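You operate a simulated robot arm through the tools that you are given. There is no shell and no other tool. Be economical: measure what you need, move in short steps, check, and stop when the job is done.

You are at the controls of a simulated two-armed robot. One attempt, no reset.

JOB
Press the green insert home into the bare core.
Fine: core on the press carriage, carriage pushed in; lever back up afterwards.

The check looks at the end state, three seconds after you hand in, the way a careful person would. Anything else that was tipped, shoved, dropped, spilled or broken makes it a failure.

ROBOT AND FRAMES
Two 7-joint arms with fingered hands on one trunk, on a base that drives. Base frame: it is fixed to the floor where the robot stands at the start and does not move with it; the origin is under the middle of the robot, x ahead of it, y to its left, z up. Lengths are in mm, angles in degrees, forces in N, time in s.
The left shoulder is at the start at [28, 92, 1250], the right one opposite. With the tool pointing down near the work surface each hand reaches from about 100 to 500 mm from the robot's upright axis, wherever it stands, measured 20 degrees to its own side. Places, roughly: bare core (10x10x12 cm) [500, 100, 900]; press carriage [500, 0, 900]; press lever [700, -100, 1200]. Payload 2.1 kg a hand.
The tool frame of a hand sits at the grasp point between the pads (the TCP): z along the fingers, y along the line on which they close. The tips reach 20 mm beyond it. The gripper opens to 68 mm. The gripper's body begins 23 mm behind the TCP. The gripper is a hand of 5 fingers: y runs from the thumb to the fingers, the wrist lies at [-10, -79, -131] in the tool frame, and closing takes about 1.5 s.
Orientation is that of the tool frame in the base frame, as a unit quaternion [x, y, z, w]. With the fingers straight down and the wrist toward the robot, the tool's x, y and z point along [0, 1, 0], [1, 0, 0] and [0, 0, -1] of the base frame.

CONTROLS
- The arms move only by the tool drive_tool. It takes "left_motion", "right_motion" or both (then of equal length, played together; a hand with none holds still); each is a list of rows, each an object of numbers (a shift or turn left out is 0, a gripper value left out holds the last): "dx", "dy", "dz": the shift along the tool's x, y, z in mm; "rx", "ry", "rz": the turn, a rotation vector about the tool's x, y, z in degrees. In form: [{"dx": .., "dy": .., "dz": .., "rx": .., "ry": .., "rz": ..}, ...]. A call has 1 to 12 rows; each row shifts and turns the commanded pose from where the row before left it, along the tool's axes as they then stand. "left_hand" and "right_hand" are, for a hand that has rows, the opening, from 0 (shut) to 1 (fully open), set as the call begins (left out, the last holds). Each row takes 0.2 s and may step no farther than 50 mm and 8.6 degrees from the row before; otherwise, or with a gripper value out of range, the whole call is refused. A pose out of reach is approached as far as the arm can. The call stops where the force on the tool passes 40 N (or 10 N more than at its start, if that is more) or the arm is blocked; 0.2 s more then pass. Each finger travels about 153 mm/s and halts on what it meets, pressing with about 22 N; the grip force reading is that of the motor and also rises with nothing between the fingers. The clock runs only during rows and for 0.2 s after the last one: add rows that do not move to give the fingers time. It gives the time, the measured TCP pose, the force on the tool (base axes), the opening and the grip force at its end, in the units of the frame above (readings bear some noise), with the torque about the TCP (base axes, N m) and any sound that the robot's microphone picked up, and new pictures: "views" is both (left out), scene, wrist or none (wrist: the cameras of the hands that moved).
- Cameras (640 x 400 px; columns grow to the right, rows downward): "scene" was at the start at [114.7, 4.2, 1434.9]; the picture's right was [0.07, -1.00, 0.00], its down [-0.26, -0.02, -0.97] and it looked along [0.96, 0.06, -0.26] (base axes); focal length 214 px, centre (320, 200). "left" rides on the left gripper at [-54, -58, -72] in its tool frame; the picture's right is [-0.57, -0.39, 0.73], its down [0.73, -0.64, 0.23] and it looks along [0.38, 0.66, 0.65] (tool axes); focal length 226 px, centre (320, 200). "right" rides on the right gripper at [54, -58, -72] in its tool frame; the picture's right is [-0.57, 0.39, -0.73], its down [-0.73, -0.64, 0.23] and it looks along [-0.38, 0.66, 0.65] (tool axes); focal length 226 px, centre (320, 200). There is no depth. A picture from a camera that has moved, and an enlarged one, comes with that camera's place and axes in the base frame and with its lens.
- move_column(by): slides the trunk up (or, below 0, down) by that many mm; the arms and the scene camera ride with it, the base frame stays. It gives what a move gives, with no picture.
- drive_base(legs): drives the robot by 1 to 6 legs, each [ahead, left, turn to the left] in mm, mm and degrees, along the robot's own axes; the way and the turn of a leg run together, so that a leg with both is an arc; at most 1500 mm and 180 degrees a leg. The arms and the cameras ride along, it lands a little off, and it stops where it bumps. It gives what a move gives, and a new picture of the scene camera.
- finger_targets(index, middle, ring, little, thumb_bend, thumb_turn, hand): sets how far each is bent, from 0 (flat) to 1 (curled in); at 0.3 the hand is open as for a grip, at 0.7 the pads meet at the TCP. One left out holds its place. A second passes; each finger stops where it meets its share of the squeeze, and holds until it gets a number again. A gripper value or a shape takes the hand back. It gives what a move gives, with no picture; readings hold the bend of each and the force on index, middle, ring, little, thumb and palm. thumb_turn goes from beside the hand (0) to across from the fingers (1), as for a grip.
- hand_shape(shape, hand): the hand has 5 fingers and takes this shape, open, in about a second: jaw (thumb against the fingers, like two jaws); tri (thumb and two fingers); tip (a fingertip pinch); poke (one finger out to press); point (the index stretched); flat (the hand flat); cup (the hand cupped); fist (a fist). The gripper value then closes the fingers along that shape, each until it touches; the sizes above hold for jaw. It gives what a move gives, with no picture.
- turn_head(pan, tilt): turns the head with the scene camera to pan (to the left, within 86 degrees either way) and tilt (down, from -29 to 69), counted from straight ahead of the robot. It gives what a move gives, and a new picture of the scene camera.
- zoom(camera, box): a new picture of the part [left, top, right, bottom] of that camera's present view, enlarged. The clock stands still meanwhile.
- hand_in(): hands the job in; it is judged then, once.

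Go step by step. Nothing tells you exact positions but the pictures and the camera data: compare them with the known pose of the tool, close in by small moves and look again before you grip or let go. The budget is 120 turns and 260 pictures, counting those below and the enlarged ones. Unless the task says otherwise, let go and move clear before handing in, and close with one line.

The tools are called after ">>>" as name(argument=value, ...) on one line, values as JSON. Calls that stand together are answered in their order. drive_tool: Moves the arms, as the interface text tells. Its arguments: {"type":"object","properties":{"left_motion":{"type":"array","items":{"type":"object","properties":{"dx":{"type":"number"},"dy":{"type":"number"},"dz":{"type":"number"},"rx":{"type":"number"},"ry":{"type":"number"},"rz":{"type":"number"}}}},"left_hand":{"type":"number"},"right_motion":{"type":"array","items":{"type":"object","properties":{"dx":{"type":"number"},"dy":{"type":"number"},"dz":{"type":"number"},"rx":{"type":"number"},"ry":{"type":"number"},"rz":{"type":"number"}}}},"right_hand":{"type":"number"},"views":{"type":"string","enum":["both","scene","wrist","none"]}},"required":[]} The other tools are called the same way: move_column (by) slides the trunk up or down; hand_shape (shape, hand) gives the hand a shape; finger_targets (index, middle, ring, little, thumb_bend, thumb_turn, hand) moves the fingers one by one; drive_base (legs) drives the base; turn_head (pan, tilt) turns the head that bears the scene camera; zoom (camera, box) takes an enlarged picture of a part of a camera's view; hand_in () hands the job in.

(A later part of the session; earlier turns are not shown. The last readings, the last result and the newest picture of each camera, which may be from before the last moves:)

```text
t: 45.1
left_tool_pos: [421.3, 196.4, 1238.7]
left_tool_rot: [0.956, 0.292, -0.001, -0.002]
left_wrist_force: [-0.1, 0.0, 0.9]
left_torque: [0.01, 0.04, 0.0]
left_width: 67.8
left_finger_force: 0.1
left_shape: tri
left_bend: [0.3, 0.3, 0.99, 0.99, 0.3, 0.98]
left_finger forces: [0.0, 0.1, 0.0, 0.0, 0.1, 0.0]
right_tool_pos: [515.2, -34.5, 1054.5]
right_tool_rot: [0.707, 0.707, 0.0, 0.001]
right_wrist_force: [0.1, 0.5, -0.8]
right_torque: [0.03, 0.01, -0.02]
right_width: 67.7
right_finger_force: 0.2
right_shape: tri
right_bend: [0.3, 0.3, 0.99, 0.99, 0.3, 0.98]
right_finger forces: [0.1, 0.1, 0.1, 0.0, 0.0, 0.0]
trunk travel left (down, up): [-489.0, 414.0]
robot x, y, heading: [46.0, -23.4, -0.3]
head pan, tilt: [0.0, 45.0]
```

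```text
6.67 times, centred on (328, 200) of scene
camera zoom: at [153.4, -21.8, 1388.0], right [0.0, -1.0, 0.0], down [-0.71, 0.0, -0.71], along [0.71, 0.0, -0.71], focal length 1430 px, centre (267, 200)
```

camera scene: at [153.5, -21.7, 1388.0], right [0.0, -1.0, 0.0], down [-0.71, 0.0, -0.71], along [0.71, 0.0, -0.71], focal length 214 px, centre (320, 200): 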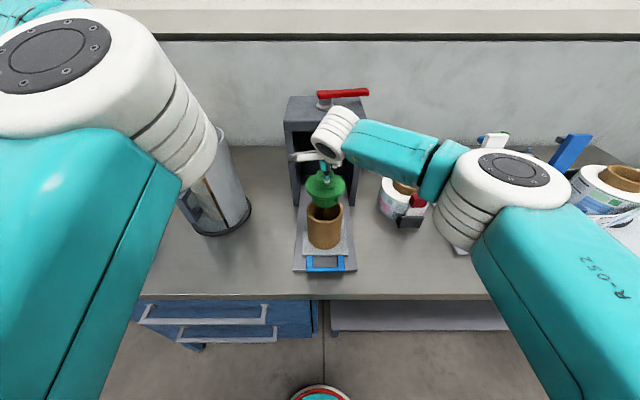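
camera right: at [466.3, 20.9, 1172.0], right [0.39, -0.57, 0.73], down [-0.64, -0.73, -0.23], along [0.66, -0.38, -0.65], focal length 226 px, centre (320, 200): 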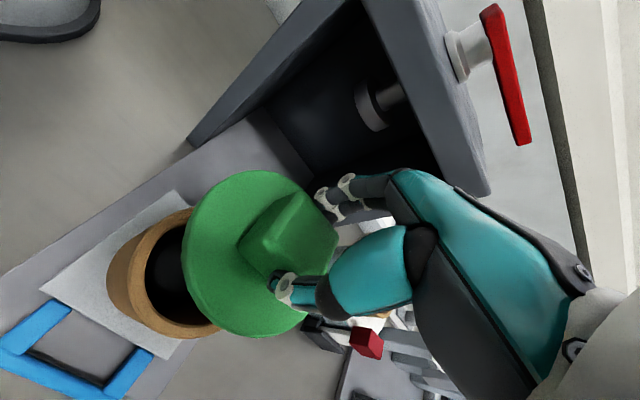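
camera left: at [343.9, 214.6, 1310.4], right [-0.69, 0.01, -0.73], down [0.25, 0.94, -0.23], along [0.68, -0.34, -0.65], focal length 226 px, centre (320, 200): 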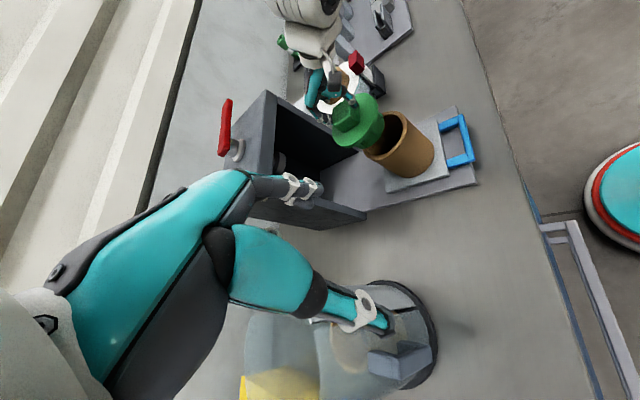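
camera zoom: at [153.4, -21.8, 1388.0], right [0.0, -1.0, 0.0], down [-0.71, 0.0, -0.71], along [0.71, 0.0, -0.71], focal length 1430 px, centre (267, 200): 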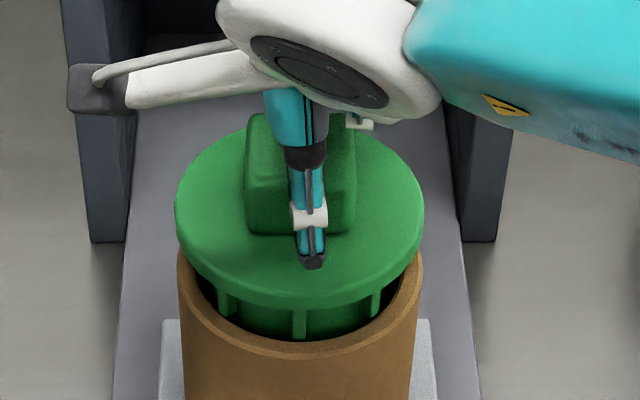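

The insert sits level in the bore. I raise and back off the right hand, then measure the blue handle.

>>> drive_tool(right_motion=[{"dz": -20}, {"dz": -40}, {"dz": -30}, {"dy": -45}, {"dy": -45}, {"dy": -45}, {"dy": -20, "dx": -40}], right_hand=1)

>>> zoom(camera="scene", box=[250, 160, 410, 290])

>>> zoom(camera="left", box=[300, 60, 540, 210])

```text
t: 46.7
left_tool_pos: [421.7, 195.4, 1239.6]
left_tool_rot: [0.956, 0.293, 0.0, -0.001]
left_wrist_force: [-1.1, -0.4, 0.4]
left_torque: [0.01, 0.0, 0.02]
left_width: 68.1
left_finger_force: 0.1
left_shape: tri
left_bend: [0.3, 0.3, 0.99, 0.99, 0.3, 0.98]
left_finger forces: [0.0, 0.1, 0.0, 0.1, 0.0, 0.0]
right_tool_pos: [359.1, -74.9, 1145.4]
right_tool_rot: [0.707, 0.708, 0.0, -0.001]
right_wrist_force: [0.5, -0.1, -0.3]
right_torque: [0.03, 0.02, 0.02]
right_width: 68.0
right_finger_force: 0.0
right_shape: tri
right_bend: [0.3, 0.3, 0.99, 0.99, 0.3, 0.98]
right_finger forces: [0.0, 0.1, 0.1, 0.0, 0.0, 0.0]
trunk travel left (down, up): [-489.0, 414.0]
robot x, y, heading: [52.3, -21.4, 0.2]
head pan, tilt: [0.0, 45.0]
camera scene: at [153.1, -22.3, 1388.0], right [0.0, -1.0, 0.0], down [-0.71, 0.0, -0.71], along [0.71, 0.0, -0.71], focal length 214 px, centre (320, 200)
camera right: at [301.0, -20.6, 1217.4], right [0.39, -0.57, 0.73], down [-0.64, -0.73, -0.23], along [0.66, -0.38, -0.65], focal length 226 px, centre (320, 200)
```

scene: 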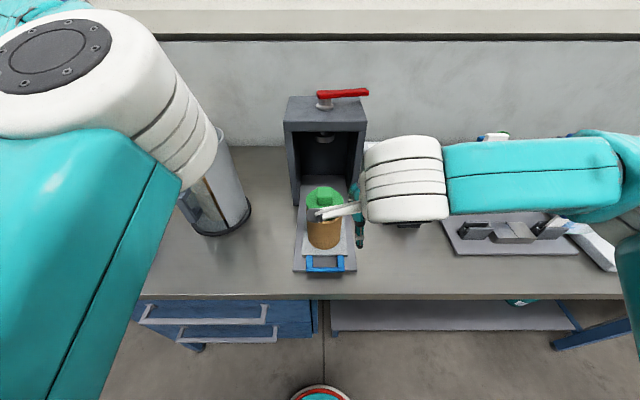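
right: 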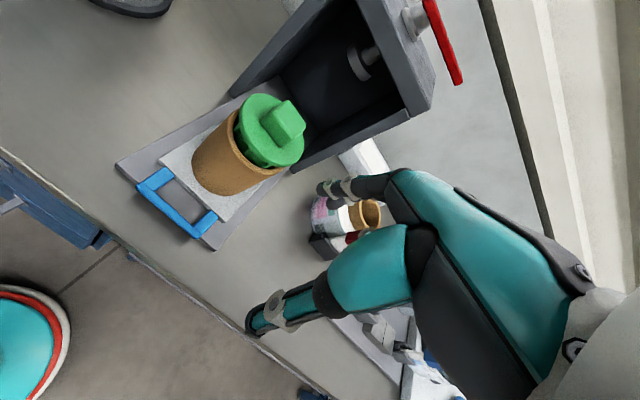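

```text
3.08 times, centred on (330, 225) of scene
camera zoom: at [153.1, -22.3, 1388.0], right [0.0, -1.0, 0.0], down [-0.71, 0.0, -0.71], along [0.71, 0.0, -0.71], focal length 660 px, centre (289, 123)
```

zoom: 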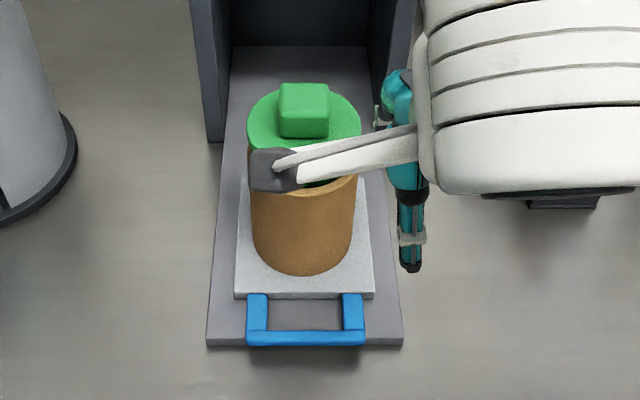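

```text
2.67 times, centred on (420, 135) of left
camera zoom: at [343.6, 213.8, 1310.6], right [-0.69, 0.0, -0.73], down [0.25, 0.94, -0.23], along [0.68, -0.34, -0.65], focal length 603 px, centre (53, 373)
```

zoom: 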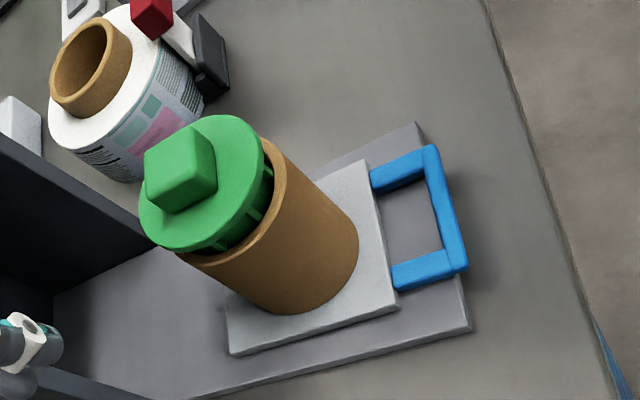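

The crossbar's front is at x≈416, y≈−36, z≈870. I'll close the right hand and lower its fingertips in front of the bar.

>>> drive_tool(right_motion=[{"dx": 39}, {"dz": 45}, {"dz": 45}, {"dz": 45}, {"dz": 45}, {"dz": 45}, {"dz": 20}], right_hand=0)

>>> zoom(camera="left", box=[340, 60, 580, 210])

```text
t: 48.3
left_tool_pos: [421.0, 196.2, 1239.8]
left_tool_rot: [0.956, 0.293, 0.0, -0.001]
left_wrist_force: [0.2, -0.9, 0.5]
left_torque: [0.0, 0.0, 0.0]
left_width: 68.0
left_finger_force: 0.0
left_shape: tri
left_bend: [0.3, 0.3, 0.99, 0.99, 0.3, 0.98]
left_finger forces: [0.0, 0.0, 0.0, 0.1, 0.0, 0.1]
right_tool_pos: [360.4, -37.4, 899.3]
right_tool_rot: [0.707, 0.707, -0.001, 0.001]
right_wrist_force: [-0.1, 0.7, -0.5]
right_torque: [0.02, -0.04, -0.02]
right_width: 0.1
right_finger_force: 22.1
right_shape: tri
right_bend: [0.7, 0.7, 1.0, 1.0, 0.77, 1.0]
right_finger forces: [0.0, 0.0, 0.0, 0.0, 0.0, 0.1]
trunk travel left (down, up): [-489.0, 414.0]
robot x, y, heading: [49.9, -18.4, 0.0]
head pan, tilt: [0.0, 45.0]
camera scene: at [153.3, -21.8, 1388.0], right [0.0, -1.0, 0.0], down [-0.71, 0.0, -0.71], along [0.71, 0.0, -0.71], focal length 214 px, centre (320, 200)
camera right: at [300.6, 19.0, 970.3], right [0.39, -0.57, 0.73], down [-0.64, -0.73, -0.23], along [0.66, -0.38, -0.65], focal length 226 px, centre (320, 200)
```

scene: 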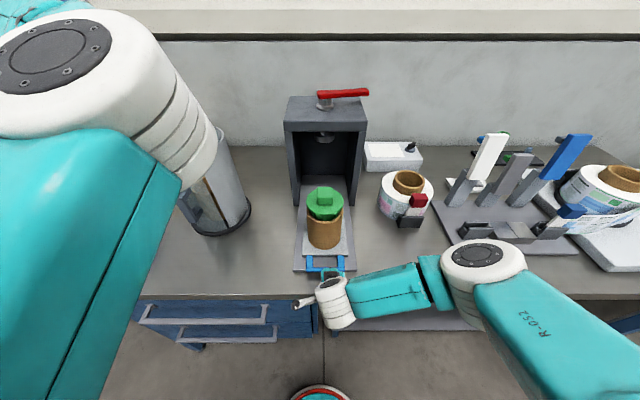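
right: 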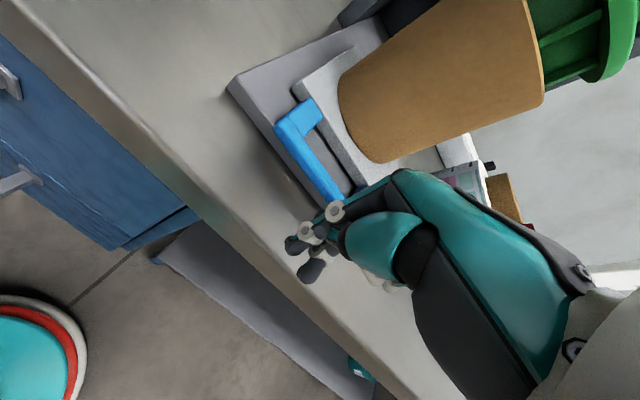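

```text
2.67 times, centred on (460, 135) of left
camera zoom: at [343.8, 214.4, 1310.4], right [-0.69, 0.0, -0.73], down [0.25, 0.94, -0.23], along [0.68, -0.34, -0.65], focal length 603 px, centre (-53, 373)
```

zoom: 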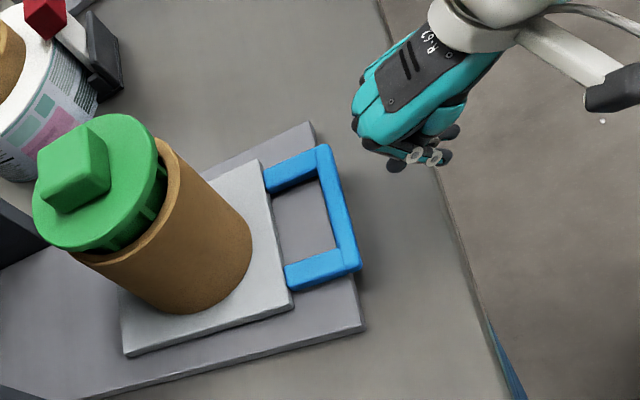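

The hand is in front of the bar. I lower the tips to z≈860 and approach until contact.

>>> drive_tool(right_motion=[{"dz": 10}, {"dz": 9}, {"dy": 12}, {"dy": 12}, {"dy": 8}])

>>> zoom(camera="left", box=[340, 60, 580, 210])

>>> zoom(camera="scene", box=[270, 180, 398, 310])

```text
t: 49.5
left_tool_pos: [421.3, 195.2, 1237.7]
left_tool_rot: [0.956, 0.292, 0.0, -0.001]
left_wrist_force: [-0.9, -0.2, -0.2]
left_torque: [0.02, -0.02, -0.02]
left_width: 67.8
left_finger_force: 0.1
left_shape: tri
left_bend: [0.3, 0.3, 0.99, 0.99, 0.3, 0.98]
left_finger forces: [0.1, 0.1, 0.0, 0.1, 0.1, 0.0]
right_tool_pos: [390.5, -35.8, 880.5]
right_tool_rot: [0.707, 0.707, -0.001, 0.0]
right_wrist_force: [0.7, 0.3, -0.2]
right_torque: [-0.01, 0.0, -0.05]
right_width: 0.2
right_finger_force: 22.0
right_shape: tri
right_bend: [0.7, 0.7, 1.0, 1.0, 0.76, 1.0]
right_finger forces: [0.0, 0.1, 0.1, 0.1, 0.0, 0.1]
trunk travel left (down, up): [-489.0, 414.0]
robot x, y, heading: [55.2, -17.2, 0.0]
head pan, tilt: [0.0, 45.0]
camera scene: at [153.3, -21.8, 1388.0], right [0.0, -1.0, 0.0], down [-0.71, 0.0, -0.71], along [0.71, 0.0, -0.71], focal length 214 px, centre (320, 200)
camera right: at [331.8, 20.0, 952.2], right [0.39, -0.57, 0.73], down [-0.64, -0.73, -0.23], along [0.66, -0.38, -0.65], focal length 226 px, centre (320, 200)
```

scene: 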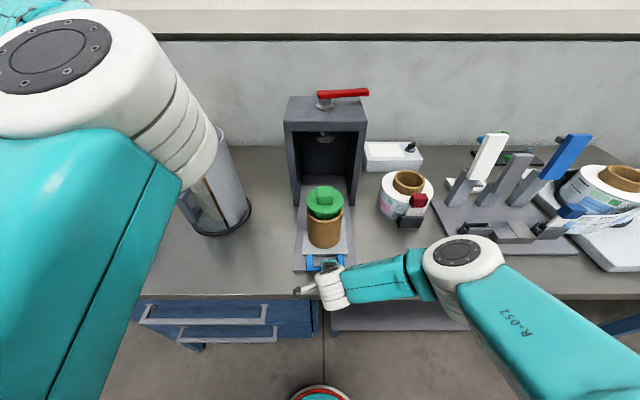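
right: 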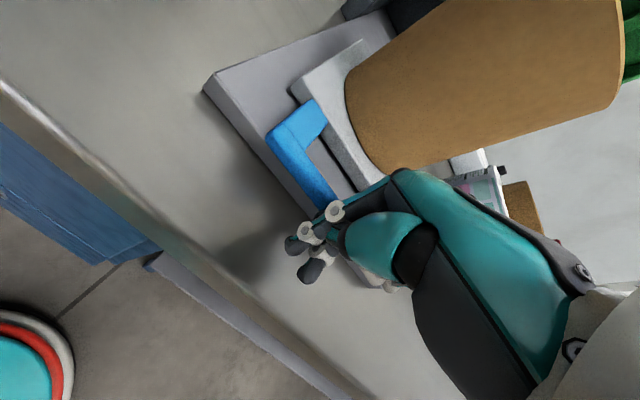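

```text
2.67 times, centred on (460, 135) of left
camera zoom: at [343.8, 214.4, 1310.4], right [-0.69, 0.0, -0.73], down [0.25, 0.94, -0.23], along [0.68, -0.34, -0.65], focal length 603 px, centre (-53, 373)
```

zoom: 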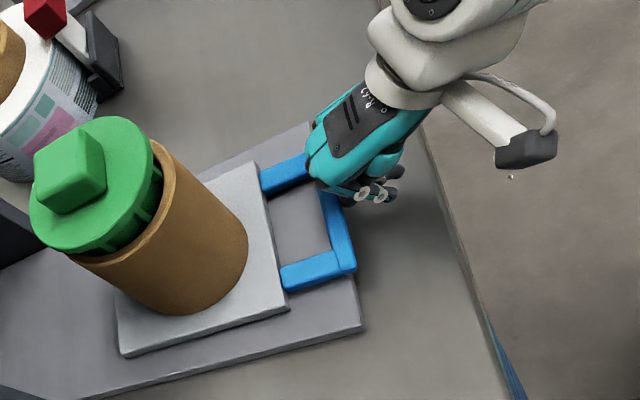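

```text
3.08 times, centred on (334, 245) of scene
camera zoom: at [153.3, -21.8, 1388.0], right [0.0, -1.0, 0.0], down [-0.71, 0.0, -0.71], along [0.71, 0.0, -0.71], focal length 660 px, centre (277, 62)
```

zoom: 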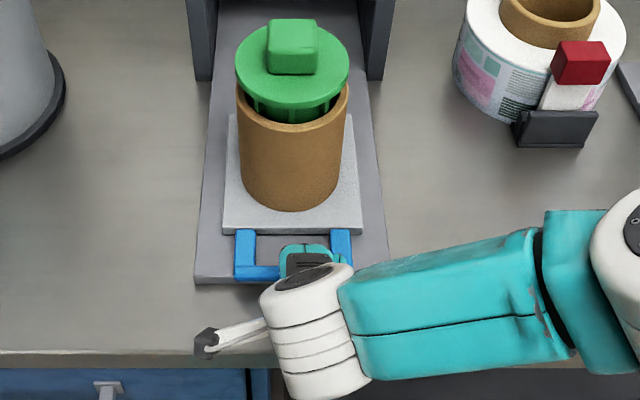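

The carriage already moved a few mm with it, so contact is made. I continue pushing smoothly.

>>> drive_tool(right_motion=[{"dy": 6}, {"dy": 7}, {"dy": 7}, {"dy": 7}, {"dy": 7}, {"dy": 7}])

>>> zoom(camera="left", box=[300, 60, 540, 210])

>>> zoom(camera="scene", box=[270, 150, 398, 280])

```text
t: 50.9
left_tool_pos: [422.0, 196.6, 1237.4]
left_tool_rot: [0.956, 0.292, 0.0, -0.001]
left_wrist_force: [0.3, 0.2, 0.4]
left_torque: [0.04, -0.01, -0.01]
left_width: 67.6
left_finger_force: 0.1
left_shape: tri
left_bend: [0.3, 0.3, 0.99, 0.99, 0.3, 0.98]
left_finger forces: [0.0, 0.1, 0.0, 0.0, 0.0, 0.1]
right_tool_pos: [432.8, -34.1, 881.2]
right_tool_rot: [0.707, 0.707, 0.0, -0.001]
right_wrist_force: [-0.2, 0.1, 0.4]
right_torque: [0.0, 0.01, -0.04]
right_width: 0.0
right_finger_force: 21.5
right_shape: tri
right_bend: [0.7, 0.7, 1.0, 1.0, 0.76, 1.0]
right_finger forces: [0.8, 0.1, 0.1, 0.0, 0.0, 0.1]
trunk travel left (down, up): [-489.0, 414.0]
robot x, y, heading: [50.8, -17.0, -0.0]
head pan, tilt: [0.0, 45.0]
camera scene: at [153.4, -21.7, 1388.0], right [0.0, -1.0, 0.0], down [-0.71, 0.0, -0.71], along [0.71, 0.0, -0.71], focal length 214 px, centre (320, 200)
camera right: at [373.4, 20.4, 952.8], right [0.39, -0.57, 0.73], down [-0.64, -0.73, -0.23], along [0.66, -0.38, -0.65], focal length 226 px, centre (320, 200)
```

scene: 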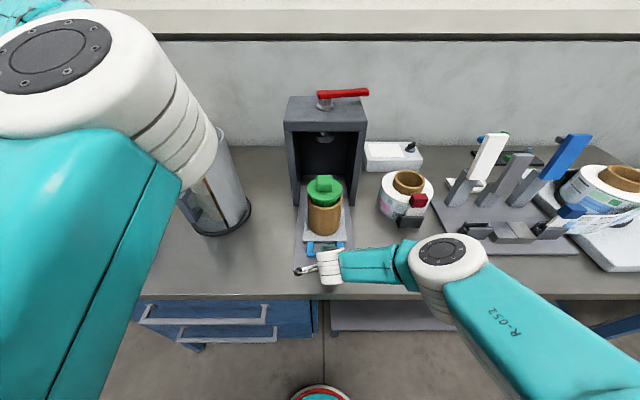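
right: 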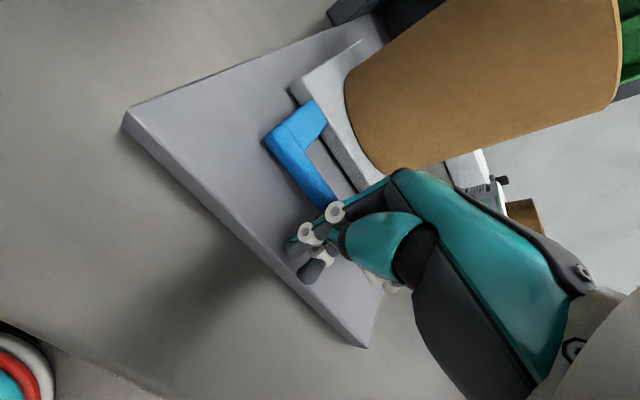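

```text
2.67 times, centred on (420, 135) of left
camera zoom: at [343.8, 214.4, 1310.4], right [-0.69, 0.0, -0.73], down [0.25, 0.94, -0.23], along [0.68, -0.34, -0.65], focal length 603 px, centre (53, 373)
```

zoom: 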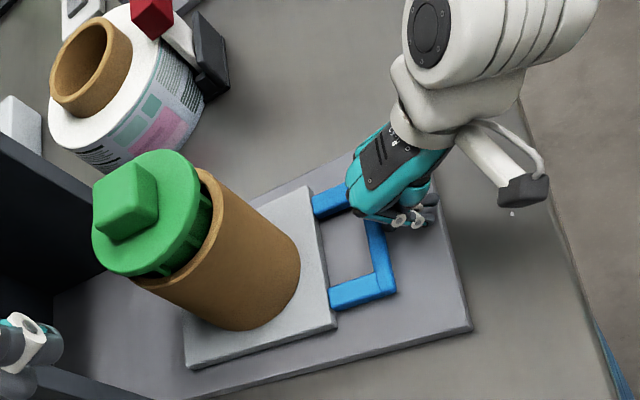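

```text
3.08 times, centred on (334, 215) of scene
camera zoom: at [153.4, -21.7, 1388.0], right [0.0, -1.0, 0.0], down [-0.71, 0.0, -0.71], along [0.71, 0.0, -0.71], focal length 660 px, centre (277, 154)
```

zoom: 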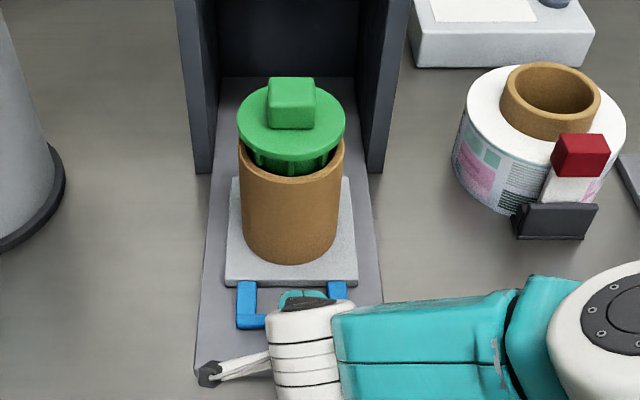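

The carriage is sliding straight with the core steady. I continue.

>>> drive_tool(right_motion=[{"dy": 7}, {"dy": 7}, {"dy": 7}, {"dy": 7}, {"dy": 7}, {"dy": 7}])

>>> zoom(camera="left", box=[280, 60, 520, 210])

>>> zoom(camera="scene", box=[270, 80, 398, 280])

```text
t: 52.3
left_tool_pos: [421.8, 196.4, 1239.0]
left_tool_rot: [0.956, 0.293, 0.0, -0.001]
left_wrist_force: [0.2, -0.3, 0.4]
left_torque: [0.0, 0.02, 0.01]
left_width: 67.7
left_finger_force: 0.0
left_shape: tri
left_bend: [0.3, 0.3, 0.99, 0.99, 0.3, 0.98]
left_finger forces: [0.1, 0.0, 0.1, 0.0, 0.1, 0.1]
right_tool_pos: [474.7, -35.7, 881.6]
right_tool_rot: [0.707, 0.707, 0.001, 0.0]
right_wrist_force: [-0.7, 0.1, 0.6]
right_torque: [-0.01, 0.01, 0.01]
right_width: 0.1
right_finger_force: 22.1
right_shape: tri
right_bend: [0.7, 0.7, 1.0, 1.0, 0.76, 1.0]
right_finger forces: [0.5, 0.1, 0.0, 0.1, 0.0, 0.0]
trunk travel left (down, up): [-489.0, 414.0]
robot x, y, heading: [49.6, -20.1, 0.0]
head pan, tilt: [0.0, 45.0]
camera scene: at [153.4, -21.7, 1388.0], right [0.0, -1.0, 0.0], down [-0.71, 0.0, -0.71], along [0.71, 0.0, -0.71], focal length 214 px, centre (320, 200)
camera right: at [415.7, 19.3, 952.9], right [0.39, -0.57, 0.73], down [-0.64, -0.73, -0.23], along [0.66, -0.38, -0.65], focal length 226 px, centre (320, 200)
```

scene: 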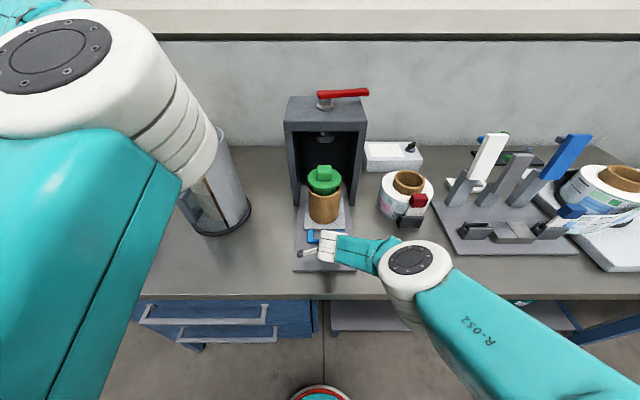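
right: 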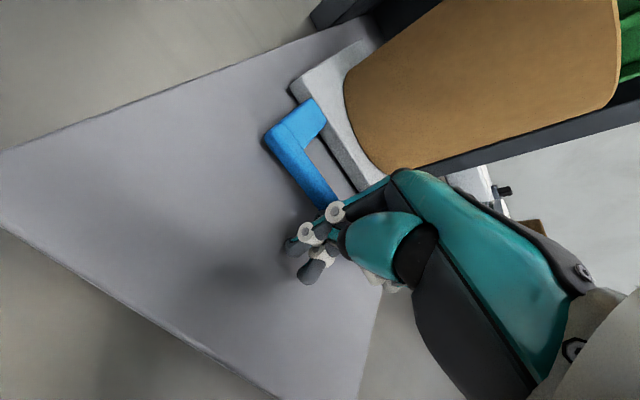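

```text
2.67 times, centred on (400, 135) of left
camera zoom: at [343.9, 214.4, 1310.4], right [-0.69, 0.0, -0.73], down [0.25, 0.94, -0.23], along [0.68, -0.34, -0.65], focal length 603 px, centre (107, 373)
```

zoom: 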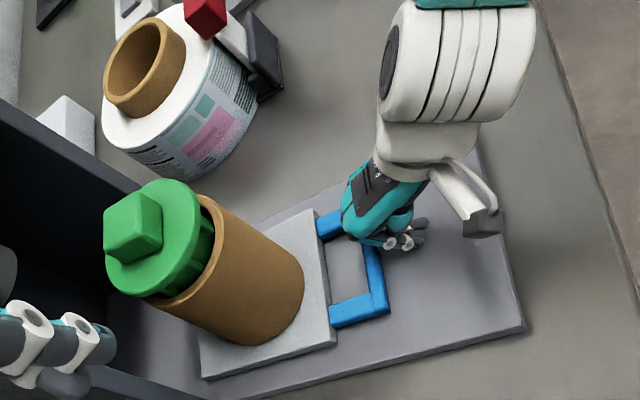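

```text
2.00 times, centred on (334, 180) of scene
camera zoom: at [153.4, -21.7, 1388.0], right [0.0, -1.0, 0.0], down [-0.71, 0.0, -0.71], along [0.71, 0.0, -0.71], focal length 429 px, centre (292, 240)
```

zoom: 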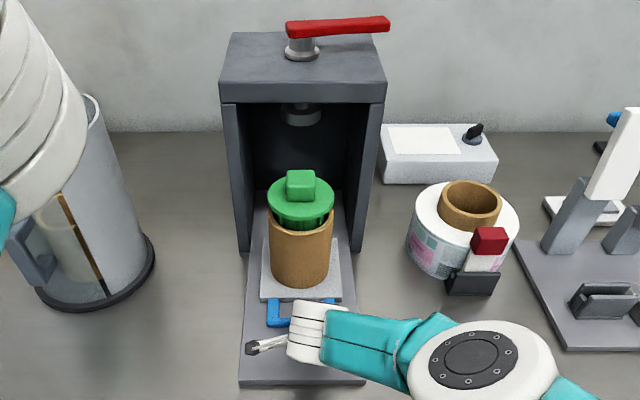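

Still moving freely. I continue another 42 mm.

>>> drive_tool(right_motion=[{"dy": 7}, {"dy": 7}, {"dy": 7}, {"dy": 7}, {"dy": 7}, {"dy": 7}])

>>> zoom(camera="scene", box=[270, 80, 398, 280])

>>> zoom(camera="left", box=[240, 60, 480, 210])

```text
t: 53.7
left_tool_pos: [420.6, 196.1, 1238.6]
left_tool_rot: [0.956, 0.292, 0.0, -0.001]
left_wrist_force: [0.3, 0.6, 0.7]
left_torque: [0.01, -0.01, -0.01]
left_width: 67.8
left_finger_force: 0.1
left_shape: tri
left_bend: [0.3, 0.3, 0.99, 0.99, 0.3, 0.98]
left_finger forces: [0.0, 0.0, 0.0, 0.0, 0.0, 0.0]
right_tool_pos: [484.5, -39.3, 881.0]
right_tool_rot: [0.707, 0.707, 0.0, -0.001]
right_wrist_force: [-0.9, 1.5, 2.9]
right_torque: [0.02, 0.08, 0.03]
right_width: 0.0
right_finger_force: 21.9
right_shape: tri
right_bend: [0.7, 0.7, 1.0, 1.0, 0.76, 1.0]
right_finger forces: [2.4, 0.0, 0.0, 0.1, 0.0, 0.0]
right hand out of reach, approached as far as the arm can: row 2, 3, 4, 5, 6
trunk travel left (down, up): [-489.0, 414.0]
robot x, y, heading: [53.0, -22.4, 0.3]
head pan, tilt: [0.0, 45.0]
camera scene: at [153.0, -21.5, 1388.0], right [0.0, -1.0, 0.0], down [-0.71, 0.0, -0.71], along [0.71, 0.0, -0.71], focal length 214 px, centre (320, 200)
camera right: at [424.6, 15.5, 952.5], right [0.39, -0.57, 0.73], down [-0.64, -0.73, -0.23], along [0.66, -0.38, -0.65], focal length 226 px, centre (320, 200)
```

scene: 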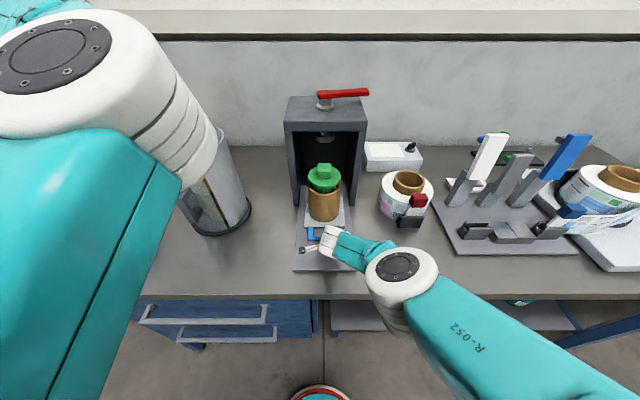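
right: 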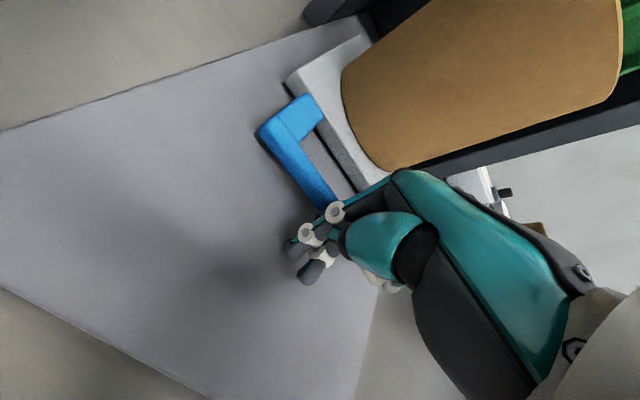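

```text
2.00 times, centred on (334, 180) of scene
camera zoom: at [153.0, -21.5, 1388.0], right [0.0, -1.0, 0.0], down [-0.71, 0.0, -0.71], along [0.71, 0.0, -0.71], focal length 429 px, centre (292, 240)
```

zoom: 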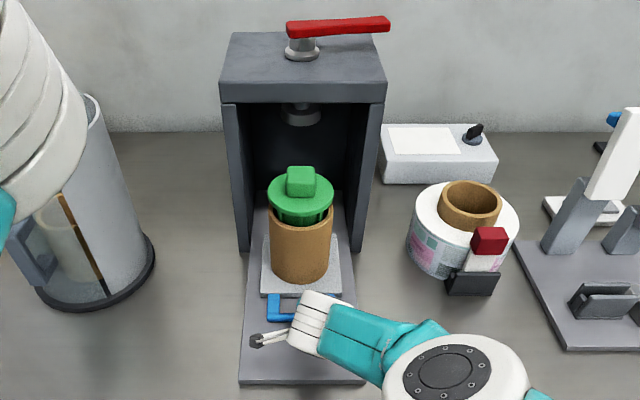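

```text
2.67 times, centred on (360, 135) of left
camera zoom: at [343.5, 214.6, 1310.4], right [-0.69, 0.0, -0.73], down [0.25, 0.94, -0.23], along [0.68, -0.34, -0.65], focal length 603 px, centre (213, 373)
```

zoom: 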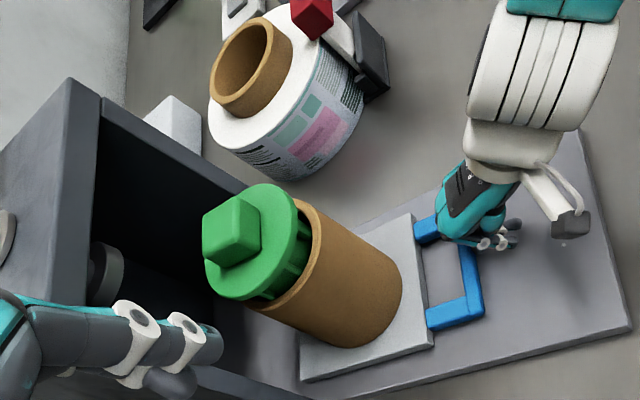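

The arm's reach is the limit here (x≈484), not the carriage. I back the hand off, then drive the base forward 50 mm (base front about x 240, table front about 350).

>>> drive_tool(right_motion=[{"dy": -30}, {"dy": -35}, {"dy": -25}], views="none")

>>> zoom(camera="left", box=[440, 100, 640, 300])

```text
t: 54.5
left_tool_pos: [421.8, 196.2, 1238.7]
left_tool_rot: [0.956, 0.292, -0.001, -0.001]
left_wrist_force: [-0.4, 0.2, -0.4]
left_torque: [-0.01, 0.03, 0.03]
left_width: 67.8
left_finger_force: 0.0
left_shape: tri
left_bend: [0.3, 0.3, 0.99, 0.99, 0.3, 0.98]
left_finger forces: [0.0, 0.1, 0.0, 0.0, 0.0, 0.0]
right_tool_pos: [394.2, -41.7, 880.5]
right_tool_rot: [0.707, 0.707, -0.001, 0.0]
right_wrist_force: [0.5, -0.5, -0.3]
right_torque: [-0.02, -0.03, -0.02]
right_width: 0.3
right_finger_force: 21.7
right_shape: tri
right_bend: [0.7, 0.7, 1.0, 1.0, 0.76, 1.0]
right_finger forces: [0.1, 0.0, 0.1, 0.0, 0.0, 0.1]
trunk travel left (down, up): [-489.0, 414.0]
robot x, y, heading: [52.3, -19.8, 0.0]
head pan, tilt: [0.0, 45.0]
```

```text
2.00 times, centred on (540, 200) of left
camera zoom: at [343.7, 214.4, 1310.4], right [-0.69, 0.0, -0.73], down [0.25, 0.94, -0.23], along [0.68, -0.34, -0.65], focal length 452 px, centre (-120, 200)
```

zoom: 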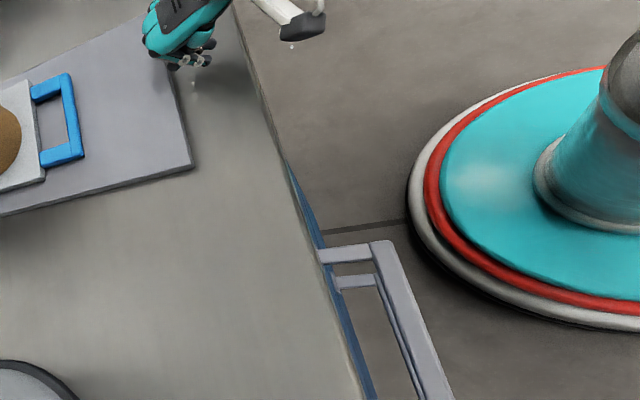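

There's ample clearance for 50 mm forward. Driving.

>>> drive_base(legs=[[55, 0, 0]])

>>> drive_tool(right_motion=[{"dy": 15, "dx": 6}, {"dy": 12}, {"dy": 8}, {"dy": 7}, {"dy": 7}, {"dy": 7}], views="none")

>>> zoom(camera="scene", box=[270, 80, 398, 280])

```text
t: 55.5
left_tool_pos: [476.4, 195.3, 1237.8]
left_tool_rot: [0.957, 0.292, 0.0, -0.001]
left_wrist_force: [0.0, -0.3, 0.1]
left_torque: [0.0, 0.02, -0.01]
left_width: 67.8
left_finger_force: 0.0
left_shape: tri
left_bend: [0.3, 0.3, 0.99, 0.99, 0.3, 0.98]
left_finger forces: [0.1, 0.1, 0.0, 0.1, 0.0, 0.0]
right_tool_pos: [449.6, -42.6, 881.1]
right_tool_rot: [0.707, 0.708, 0.0, -0.001]
right_wrist_force: [-0.8, 0.0, 2.0]
right_torque: [0.0, 0.06, 0.0]
right_width: 0.1
right_finger_force: 22.0
right_shape: tri
right_bend: [0.7, 0.7, 1.0, 1.0, 0.76, 1.0]
right_finger forces: [2.2, 0.0, 0.0, 0.0, 0.0, 0.1]
trunk travel left (down, up): [-489.0, 414.0]
robot x, y, heading: [103.6, -18.8, -0.2]
head pan, tilt: [0.0, 45.0]
camera scene: at [207.6, -21.8, 1388.0], right [0.0, -1.0, 0.0], down [-0.71, 0.0, -0.71], along [0.71, 0.0, -0.71], focal length 214 px, centre (320, 200)
```

scene: 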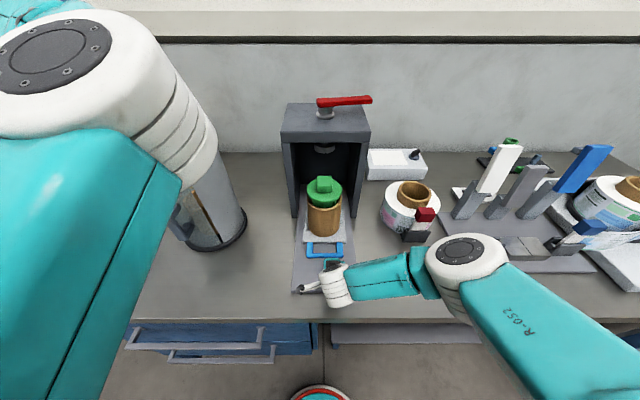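

```text
t: 56.9
left_tool_pos: [476.6, 195.2, 1238.3]
left_tool_rot: [0.956, 0.293, 0.0, 0.0]
left_wrist_force: [-0.5, 0.4, 0.1]
left_torque: [0.02, -0.01, 0.03]
left_width: 67.8
left_finger_force: 0.0
left_shape: tri
left_bend: [0.3, 0.3, 0.99, 0.99, 0.3, 0.98]
left_finger forces: [0.0, 0.1, 0.0, 0.0, 0.0, 0.0]
right_tool_pos: [505.1, -36.0, 881.6]
right_tool_rot: [0.707, 0.707, -0.001, 0.001]
right_wrist_force: [-0.1, 0.0, 0.2]
right_torque: [-0.03, 0.01, -0.02]
right_width: 0.0
right_finger_force: 21.8
right_shape: tri
right_bend: [0.7, 0.7, 1.0, 1.0, 0.76, 1.0]
right_finger forces: [0.7, 0.1, 0.0, 0.0, 0.0, 0.1]
trunk travel left (down, up): [-489.0, 414.0]
robot x, y, heading: [106.0, -17.4, -0.2]
head pan, tilt: [0.0, 45.0]
```

```text
2.00 times, centred on (334, 180) of scene
camera zoom: at [207.3, -21.9, 1388.0], right [0.0, -1.0, 0.0], down [-0.71, 0.0, -0.71], along [0.71, 0.0, -0.71], focal length 429 px, centre (292, 240)
```

zoom: 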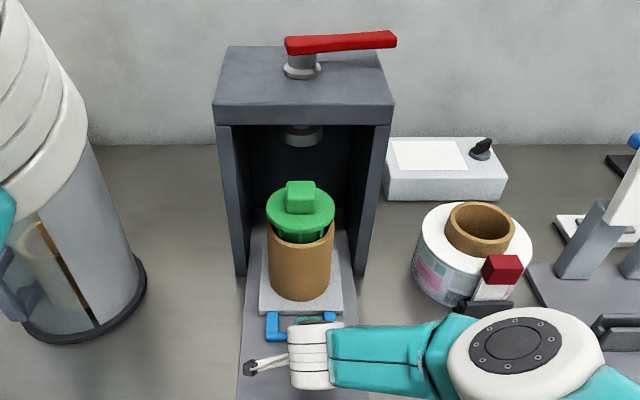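

The carriage is about 117 mm in. I keep pushing until it stops.

>>> drive_tool(right_motion=[{"dy": 6}, {"dy": 6}, {"dy": 6}, {"dy": 6}, {"dy": 6}])

>>> zoom(camera="scene", box=[270, 80, 398, 280])

```text
t: 58.1
left_tool_pos: [476.9, 196.6, 1238.3]
left_tool_rot: [0.956, 0.293, -0.001, -0.001]
left_wrist_force: [-0.3, -0.3, -0.2]
left_torque: [0.0, -0.01, 0.0]
left_width: 67.5
left_finger_force: 0.0
left_shape: tri
left_bend: [0.3, 0.3, 0.99, 0.99, 0.3, 0.98]
left_finger forces: [0.1, 0.0, 0.1, 0.0, 0.0, 0.0]
right_tool_pos: [534.4, -36.1, 881.2]
right_tool_rot: [0.708, 0.706, 0.0, -0.001]
right_wrist_force: [-1.2, -0.2, 0.3]
right_torque: [0.01, -0.01, -0.01]
right_width: 0.1
right_finger_force: 22.2
right_shape: tri
right_bend: [0.7, 0.7, 1.0, 1.0, 0.76, 1.0]
right_finger forces: [0.1, 0.1, 0.0, 0.0, 0.1, 0.0]
trunk travel left (down, up): [-489.0, 414.0]
robot x, y, heading: [105.5, -16.6, -0.2]
head pan, tilt: [0.0, 45.0]
camera scene: at [207.4, -21.9, 1388.0], right [0.0, -1.0, 0.0], down [-0.71, 0.0, -0.71], along [0.71, 0.0, -0.71], focal length 214 px, centre (320, 200)
camera right: at [475.8, 18.9, 952.6], right [0.39, -0.57, 0.73], down [-0.64, -0.73, -0.23], along [0.66, -0.38, -0.65], focal length 226 px, centre (320, 200)
```

scene: 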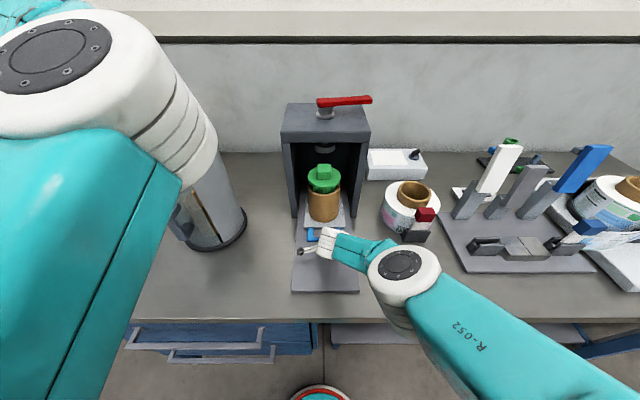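
right: 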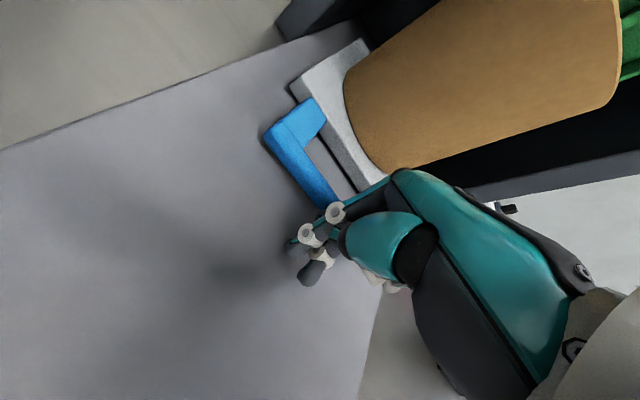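

```text
2.00 times, centred on (334, 180) of scene
camera zoom: at [207.4, -21.9, 1388.0], right [0.0, -1.0, 0.0], down [-0.71, 0.0, -0.71], along [0.71, 0.0, -0.71], focal length 429 px, centre (292, 240)
```

zoom: 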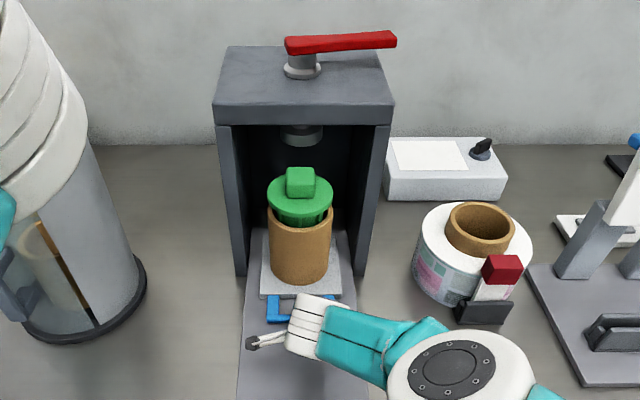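

The carriage needs about 35 mm more (the ram is near x≈715 by triangulation), and the lever also needs me closer. I'll back off the hand and look down at the base clearance.

>>> drive_tool(right_motion=[{"dy": -30}, {"dy": -35}, {"dy": -25}], views="none")

>>> turn_head(pan=0, tilt=69)

>>> zoom(camera="right", box=[0, 0, 320, 400])

```text
t: 58.9
left_tool_pos: [476.4, 195.2, 1238.9]
left_tool_rot: [0.956, 0.293, 0.0, -0.001]
left_wrist_force: [0.3, 0.3, -0.9]
left_torque: [-0.01, 0.0, 0.0]
left_width: 67.8
left_finger_force: 0.2
left_shape: tri
left_bend: [0.3, 0.3, 0.99, 0.99, 0.3, 0.98]
left_finger forces: [0.0, 0.1, 0.1, 0.0, 0.0, 0.1]
right_tool_pos: [445.1, -37.9, 880.3]
right_tool_rot: [0.707, 0.707, 0.001, -0.001]
right_wrist_force: [-0.1, -1.0, 0.1]
right_torque: [0.01, 0.0, 0.02]
right_width: 0.0
right_finger_force: 22.0
right_shape: tri
right_bend: [0.7, 0.7, 1.0, 1.0, 0.76, 1.0]
right_finger forces: [0.1, 0.1, 0.0, 0.0, 0.1, 0.1]
trunk travel left (down, up): [-489.0, 414.0]
robot x, y, heading: [106.0, -20.3, -0.3]
head pan, tilt: [0.0, 45.0]
```

```text
t: 59.8
left_tool_pos: [476.0, 195.6, 1238.7]
left_tool_rot: [0.956, 0.292, -0.001, 0.0]
left_wrist_force: [-0.6, -0.7, 0.1]
left_torque: [0.0, 0.01, 0.0]
left_width: 67.9
left_finger_force: 0.1
left_shape: tri
left_bend: [0.3, 0.3, 0.99, 0.99, 0.3, 0.98]
left_finger forces: [0.0, 0.0, 0.0, 0.0, 0.0, 0.1]
right_tool_pos: [445.0, -36.2, 881.3]
right_tool_rot: [0.707, 0.707, -0.001, -0.001]
right_wrist_force: [-0.5, 0.0, -0.1]
right_torque: [0.02, 0.04, 0.0]
right_width: 0.2
right_finger_force: 21.3
right_shape: tri
right_bend: [0.7, 0.7, 1.0, 1.0, 0.76, 1.0]
right_finger forces: [0.0, 0.0, 0.0, 0.1, 0.0, 0.0]
trunk travel left (down, up): [-489.0, 414.0]
robot x, y, heading: [104.5, -17.5, -0.3]
head pan, tilt: [0.0, 68.8]
camera scene: at [182.0, -21.9, 1359.2], right [0.0, -1.0, 0.0], down [-0.93, 0.0, -0.36], along [0.36, 0.0, -0.93], focal length 214 px, centre (320, 200)
```

scene: 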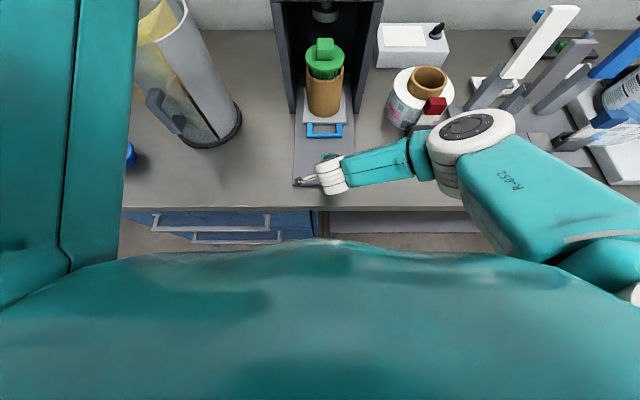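

```text
1.00 times, centred on (160, 200) of right (not enlarged: the box is as wide or as high as the picture)
camera zoom: at [386.0, 18.4, 952.9], right [0.39, -0.57, 0.73], down [-0.64, -0.73, -0.23], along [0.66, -0.38, -0.65], focal length 226 px, centre (480, 200)
```

zoom: 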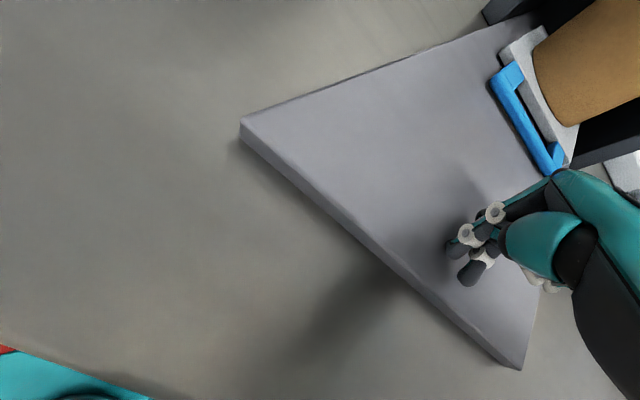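

The table front is at x≈360 and the base front at about 295, so another 45 mm forward is safe. Then I push the carriage to its stop.

>>> drive_base(legs=[[45, 0, 0]])

>>> drive_tool(right_motion=[{"dy": 20}, {"dy": 15}, {"dy": 6}, {"dy": 6}, {"dy": 6}, {"dy": 6}], views="none")

>>> zoom(camera="scene", box=[220, 0, 420, 220])

```text
t: 60.6
left_tool_pos: [521.5, 195.9, 1238.1]
left_tool_rot: [0.956, 0.292, -0.001, -0.001]
left_wrist_force: [-0.5, 1.1, -0.2]
left_torque: [-0.05, 0.03, -0.03]
left_width: 68.2
left_finger_force: 0.0
left_shape: tri
left_bend: [0.3, 0.3, 0.99, 0.99, 0.3, 0.98]
left_finger forces: [0.0, 0.1, 0.1, 0.0, 0.0, 0.1]
right_tool_pos: [490.8, -36.0, 880.7]
right_tool_rot: [0.707, 0.707, -0.001, -0.001]
right_wrist_force: [-0.2, 0.2, 0.9]
right_torque: [0.01, -0.02, 0.0]
right_width: 0.2
right_finger_force: 21.5
right_shape: tri
right_bend: [0.7, 0.7, 1.0, 1.0, 0.76, 1.0]
right_finger forces: [0.1, 0.1, 0.1, 0.1, 0.0, 0.0]
trunk travel left (down, up): [-489.0, 414.0]
robot x, y, heading: [148.3, -18.9, -0.1]
head pan, tilt: [0.0, 68.8]
camera scene: at [228.2, -22.0, 1359.1], right [0.0, -1.0, 0.0], down [-0.93, 0.0, -0.36], along [0.36, 0.0, -0.93], focal length 214 px, centre (320, 200)
```

scene: 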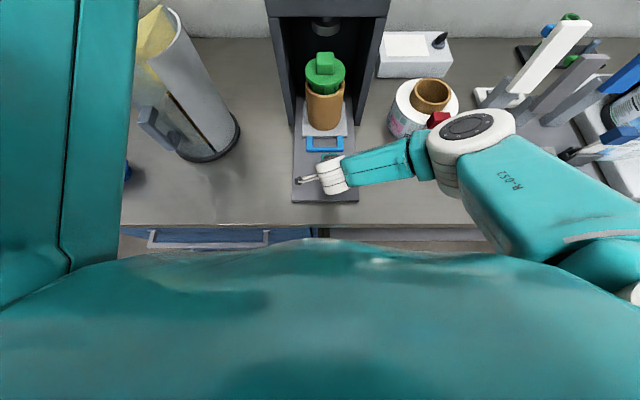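

```text
t: 62.0
left_tool_pos: [521.2, 195.5, 1238.7]
left_tool_rot: [0.956, 0.292, -0.001, -0.001]
left_wrist_force: [1.2, -0.7, -0.5]
left_torque: [-0.03, 0.03, 0.0]
left_width: 67.6
left_finger_force: 0.1
left_shape: tri
left_bend: [0.3, 0.3, 0.99, 0.99, 0.3, 0.98]
left_finger forces: [0.1, 0.0, 0.0, 0.0, 0.1, 0.0]
right_tool_pos: [550.6, -36.3, 881.3]
right_tool_rot: [0.707, 0.707, -0.001, 0.0]
right_wrist_force: [-0.8, 0.8, 0.5]
right_torque: [0.01, -0.03, 0.03]
right_width: 0.2
right_finger_force: 21.5
right_shape: tri
right_bend: [0.7, 0.7, 1.0, 1.0, 0.76, 1.0]
right_finger forces: [0.1, 0.1, 0.1, 0.0, 0.1, 0.0]
trunk travel left (down, up): [-489.0, 414.0]
robot x, y, heading: [152.9, -19.6, 0.1]
head pan, tilt: [0.0, 68.8]
```

```text
1.82 times, centred on (320, 110) of scene
camera zoom: at [227.6, -22.0, 1359.1], right [0.0, -1.0, 0.0], down [-0.93, 0.0, -0.36], along [0.36, 0.0, -0.93], focal length 390 px, centre (320, 364)
```

zoom: 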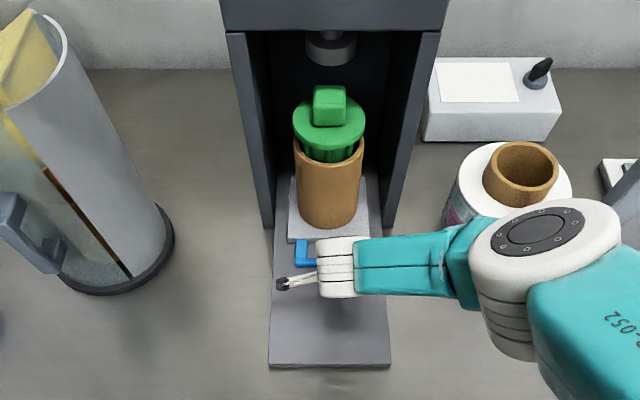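

Still sliding without resistance. I continue with force watch.

>>> drive_tool(right_motion=[{"dy": 6}, {"dy": 6}, {"dy": 6}, {"dy": 5}], views="none")

>>> turn_head(pan=0, tilt=45)

>>> zoom(camera="scene", box=[250, 80, 410, 260])

```text
t: 63.0
left_tool_pos: [521.4, 195.3, 1238.2]
left_tool_rot: [0.956, 0.292, 0.0, -0.002]
left_wrist_force: [-0.6, -1.3, -0.9]
left_torque: [0.02, 0.0, -0.03]
left_width: 67.8
left_finger_force: 0.0
left_shape: tri
left_bend: [0.3, 0.3, 0.99, 0.99, 0.3, 0.98]
left_finger forces: [0.0, 0.0, 0.1, 0.0, 0.0, 0.1]
right_tool_pos: [572.8, -37.4, 881.3]
right_tool_rot: [0.707, 0.708, -0.001, -0.001]
right_wrist_force: [-0.4, 0.5, -0.5]
right_torque: [-0.01, -0.02, -0.02]
right_width: 0.0
right_finger_force: 21.9
right_shape: tri
right_bend: [0.7, 0.7, 1.0, 1.0, 0.76, 1.0]
right_finger forces: [0.1, 0.0, 0.0, 0.0, 0.1, 0.0]
trunk travel left (down, up): [-489.0, 414.0]
robot x, y, heading: [149.6, -20.6, 0.3]
head pan, tilt: [0.0, 68.8]
```

```text
t: 63.9
left_tool_pos: [520.9, 196.2, 1238.7]
left_tool_rot: [0.956, 0.292, 0.0, 0.0]
left_wrist_force: [0.6, 0.3, -0.2]
left_torque: [0.02, -0.01, 0.04]
left_width: 67.8
left_finger_force: 0.1
left_shape: tri
left_bend: [0.3, 0.3, 0.99, 0.99, 0.3, 0.98]
left_finger forces: [0.0, 0.0, 0.0, 0.1, 0.0, 0.0]
right_tool_pos: [572.9, -37.0, 881.9]
right_tool_rot: [0.707, 0.707, -0.001, 0.0]
right_wrist_force: [-0.4, 0.2, 0.0]
right_torque: [0.04, -0.01, 0.0]
right_width: 0.0
right_finger_force: 21.8
right_shape: tri
right_bend: [0.7, 0.7, 1.0, 1.0, 0.76, 1.0]
right_finger forces: [0.0, 0.0, 0.0, 0.1, 0.0, 0.0]
trunk travel left (down, up): [-489.0, 414.0]
robot x, y, heading: [148.0, -19.0, -0.1]
head pan, tilt: [0.0, 45.0]
camera scene: at [252.9, -22.0, 1387.9], right [0.0, -1.0, 0.0], down [-0.71, 0.0, -0.71], along [0.71, 0.0, -0.71], focal length 214 px, centre (320, 200)
```

scene: 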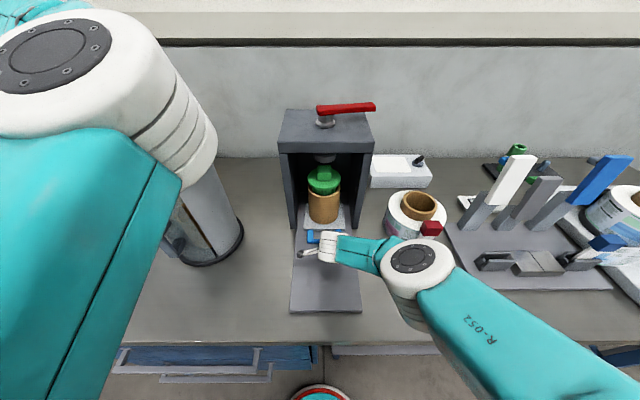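

```text
2.22 times, centred on (330, 170) of scene
camera zoom: at [252.9, -22.0, 1387.9], right [0.0, -1.0, 0.0], down [-0.71, 0.0, -0.71], along [0.71, 0.0, -0.71], focal length 477 px, centre (298, 267)
```

zoom: 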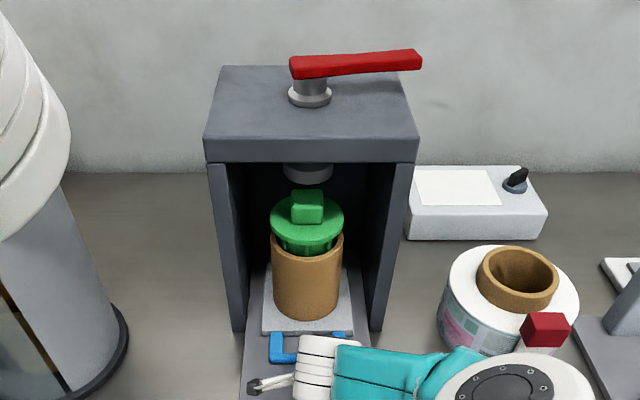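

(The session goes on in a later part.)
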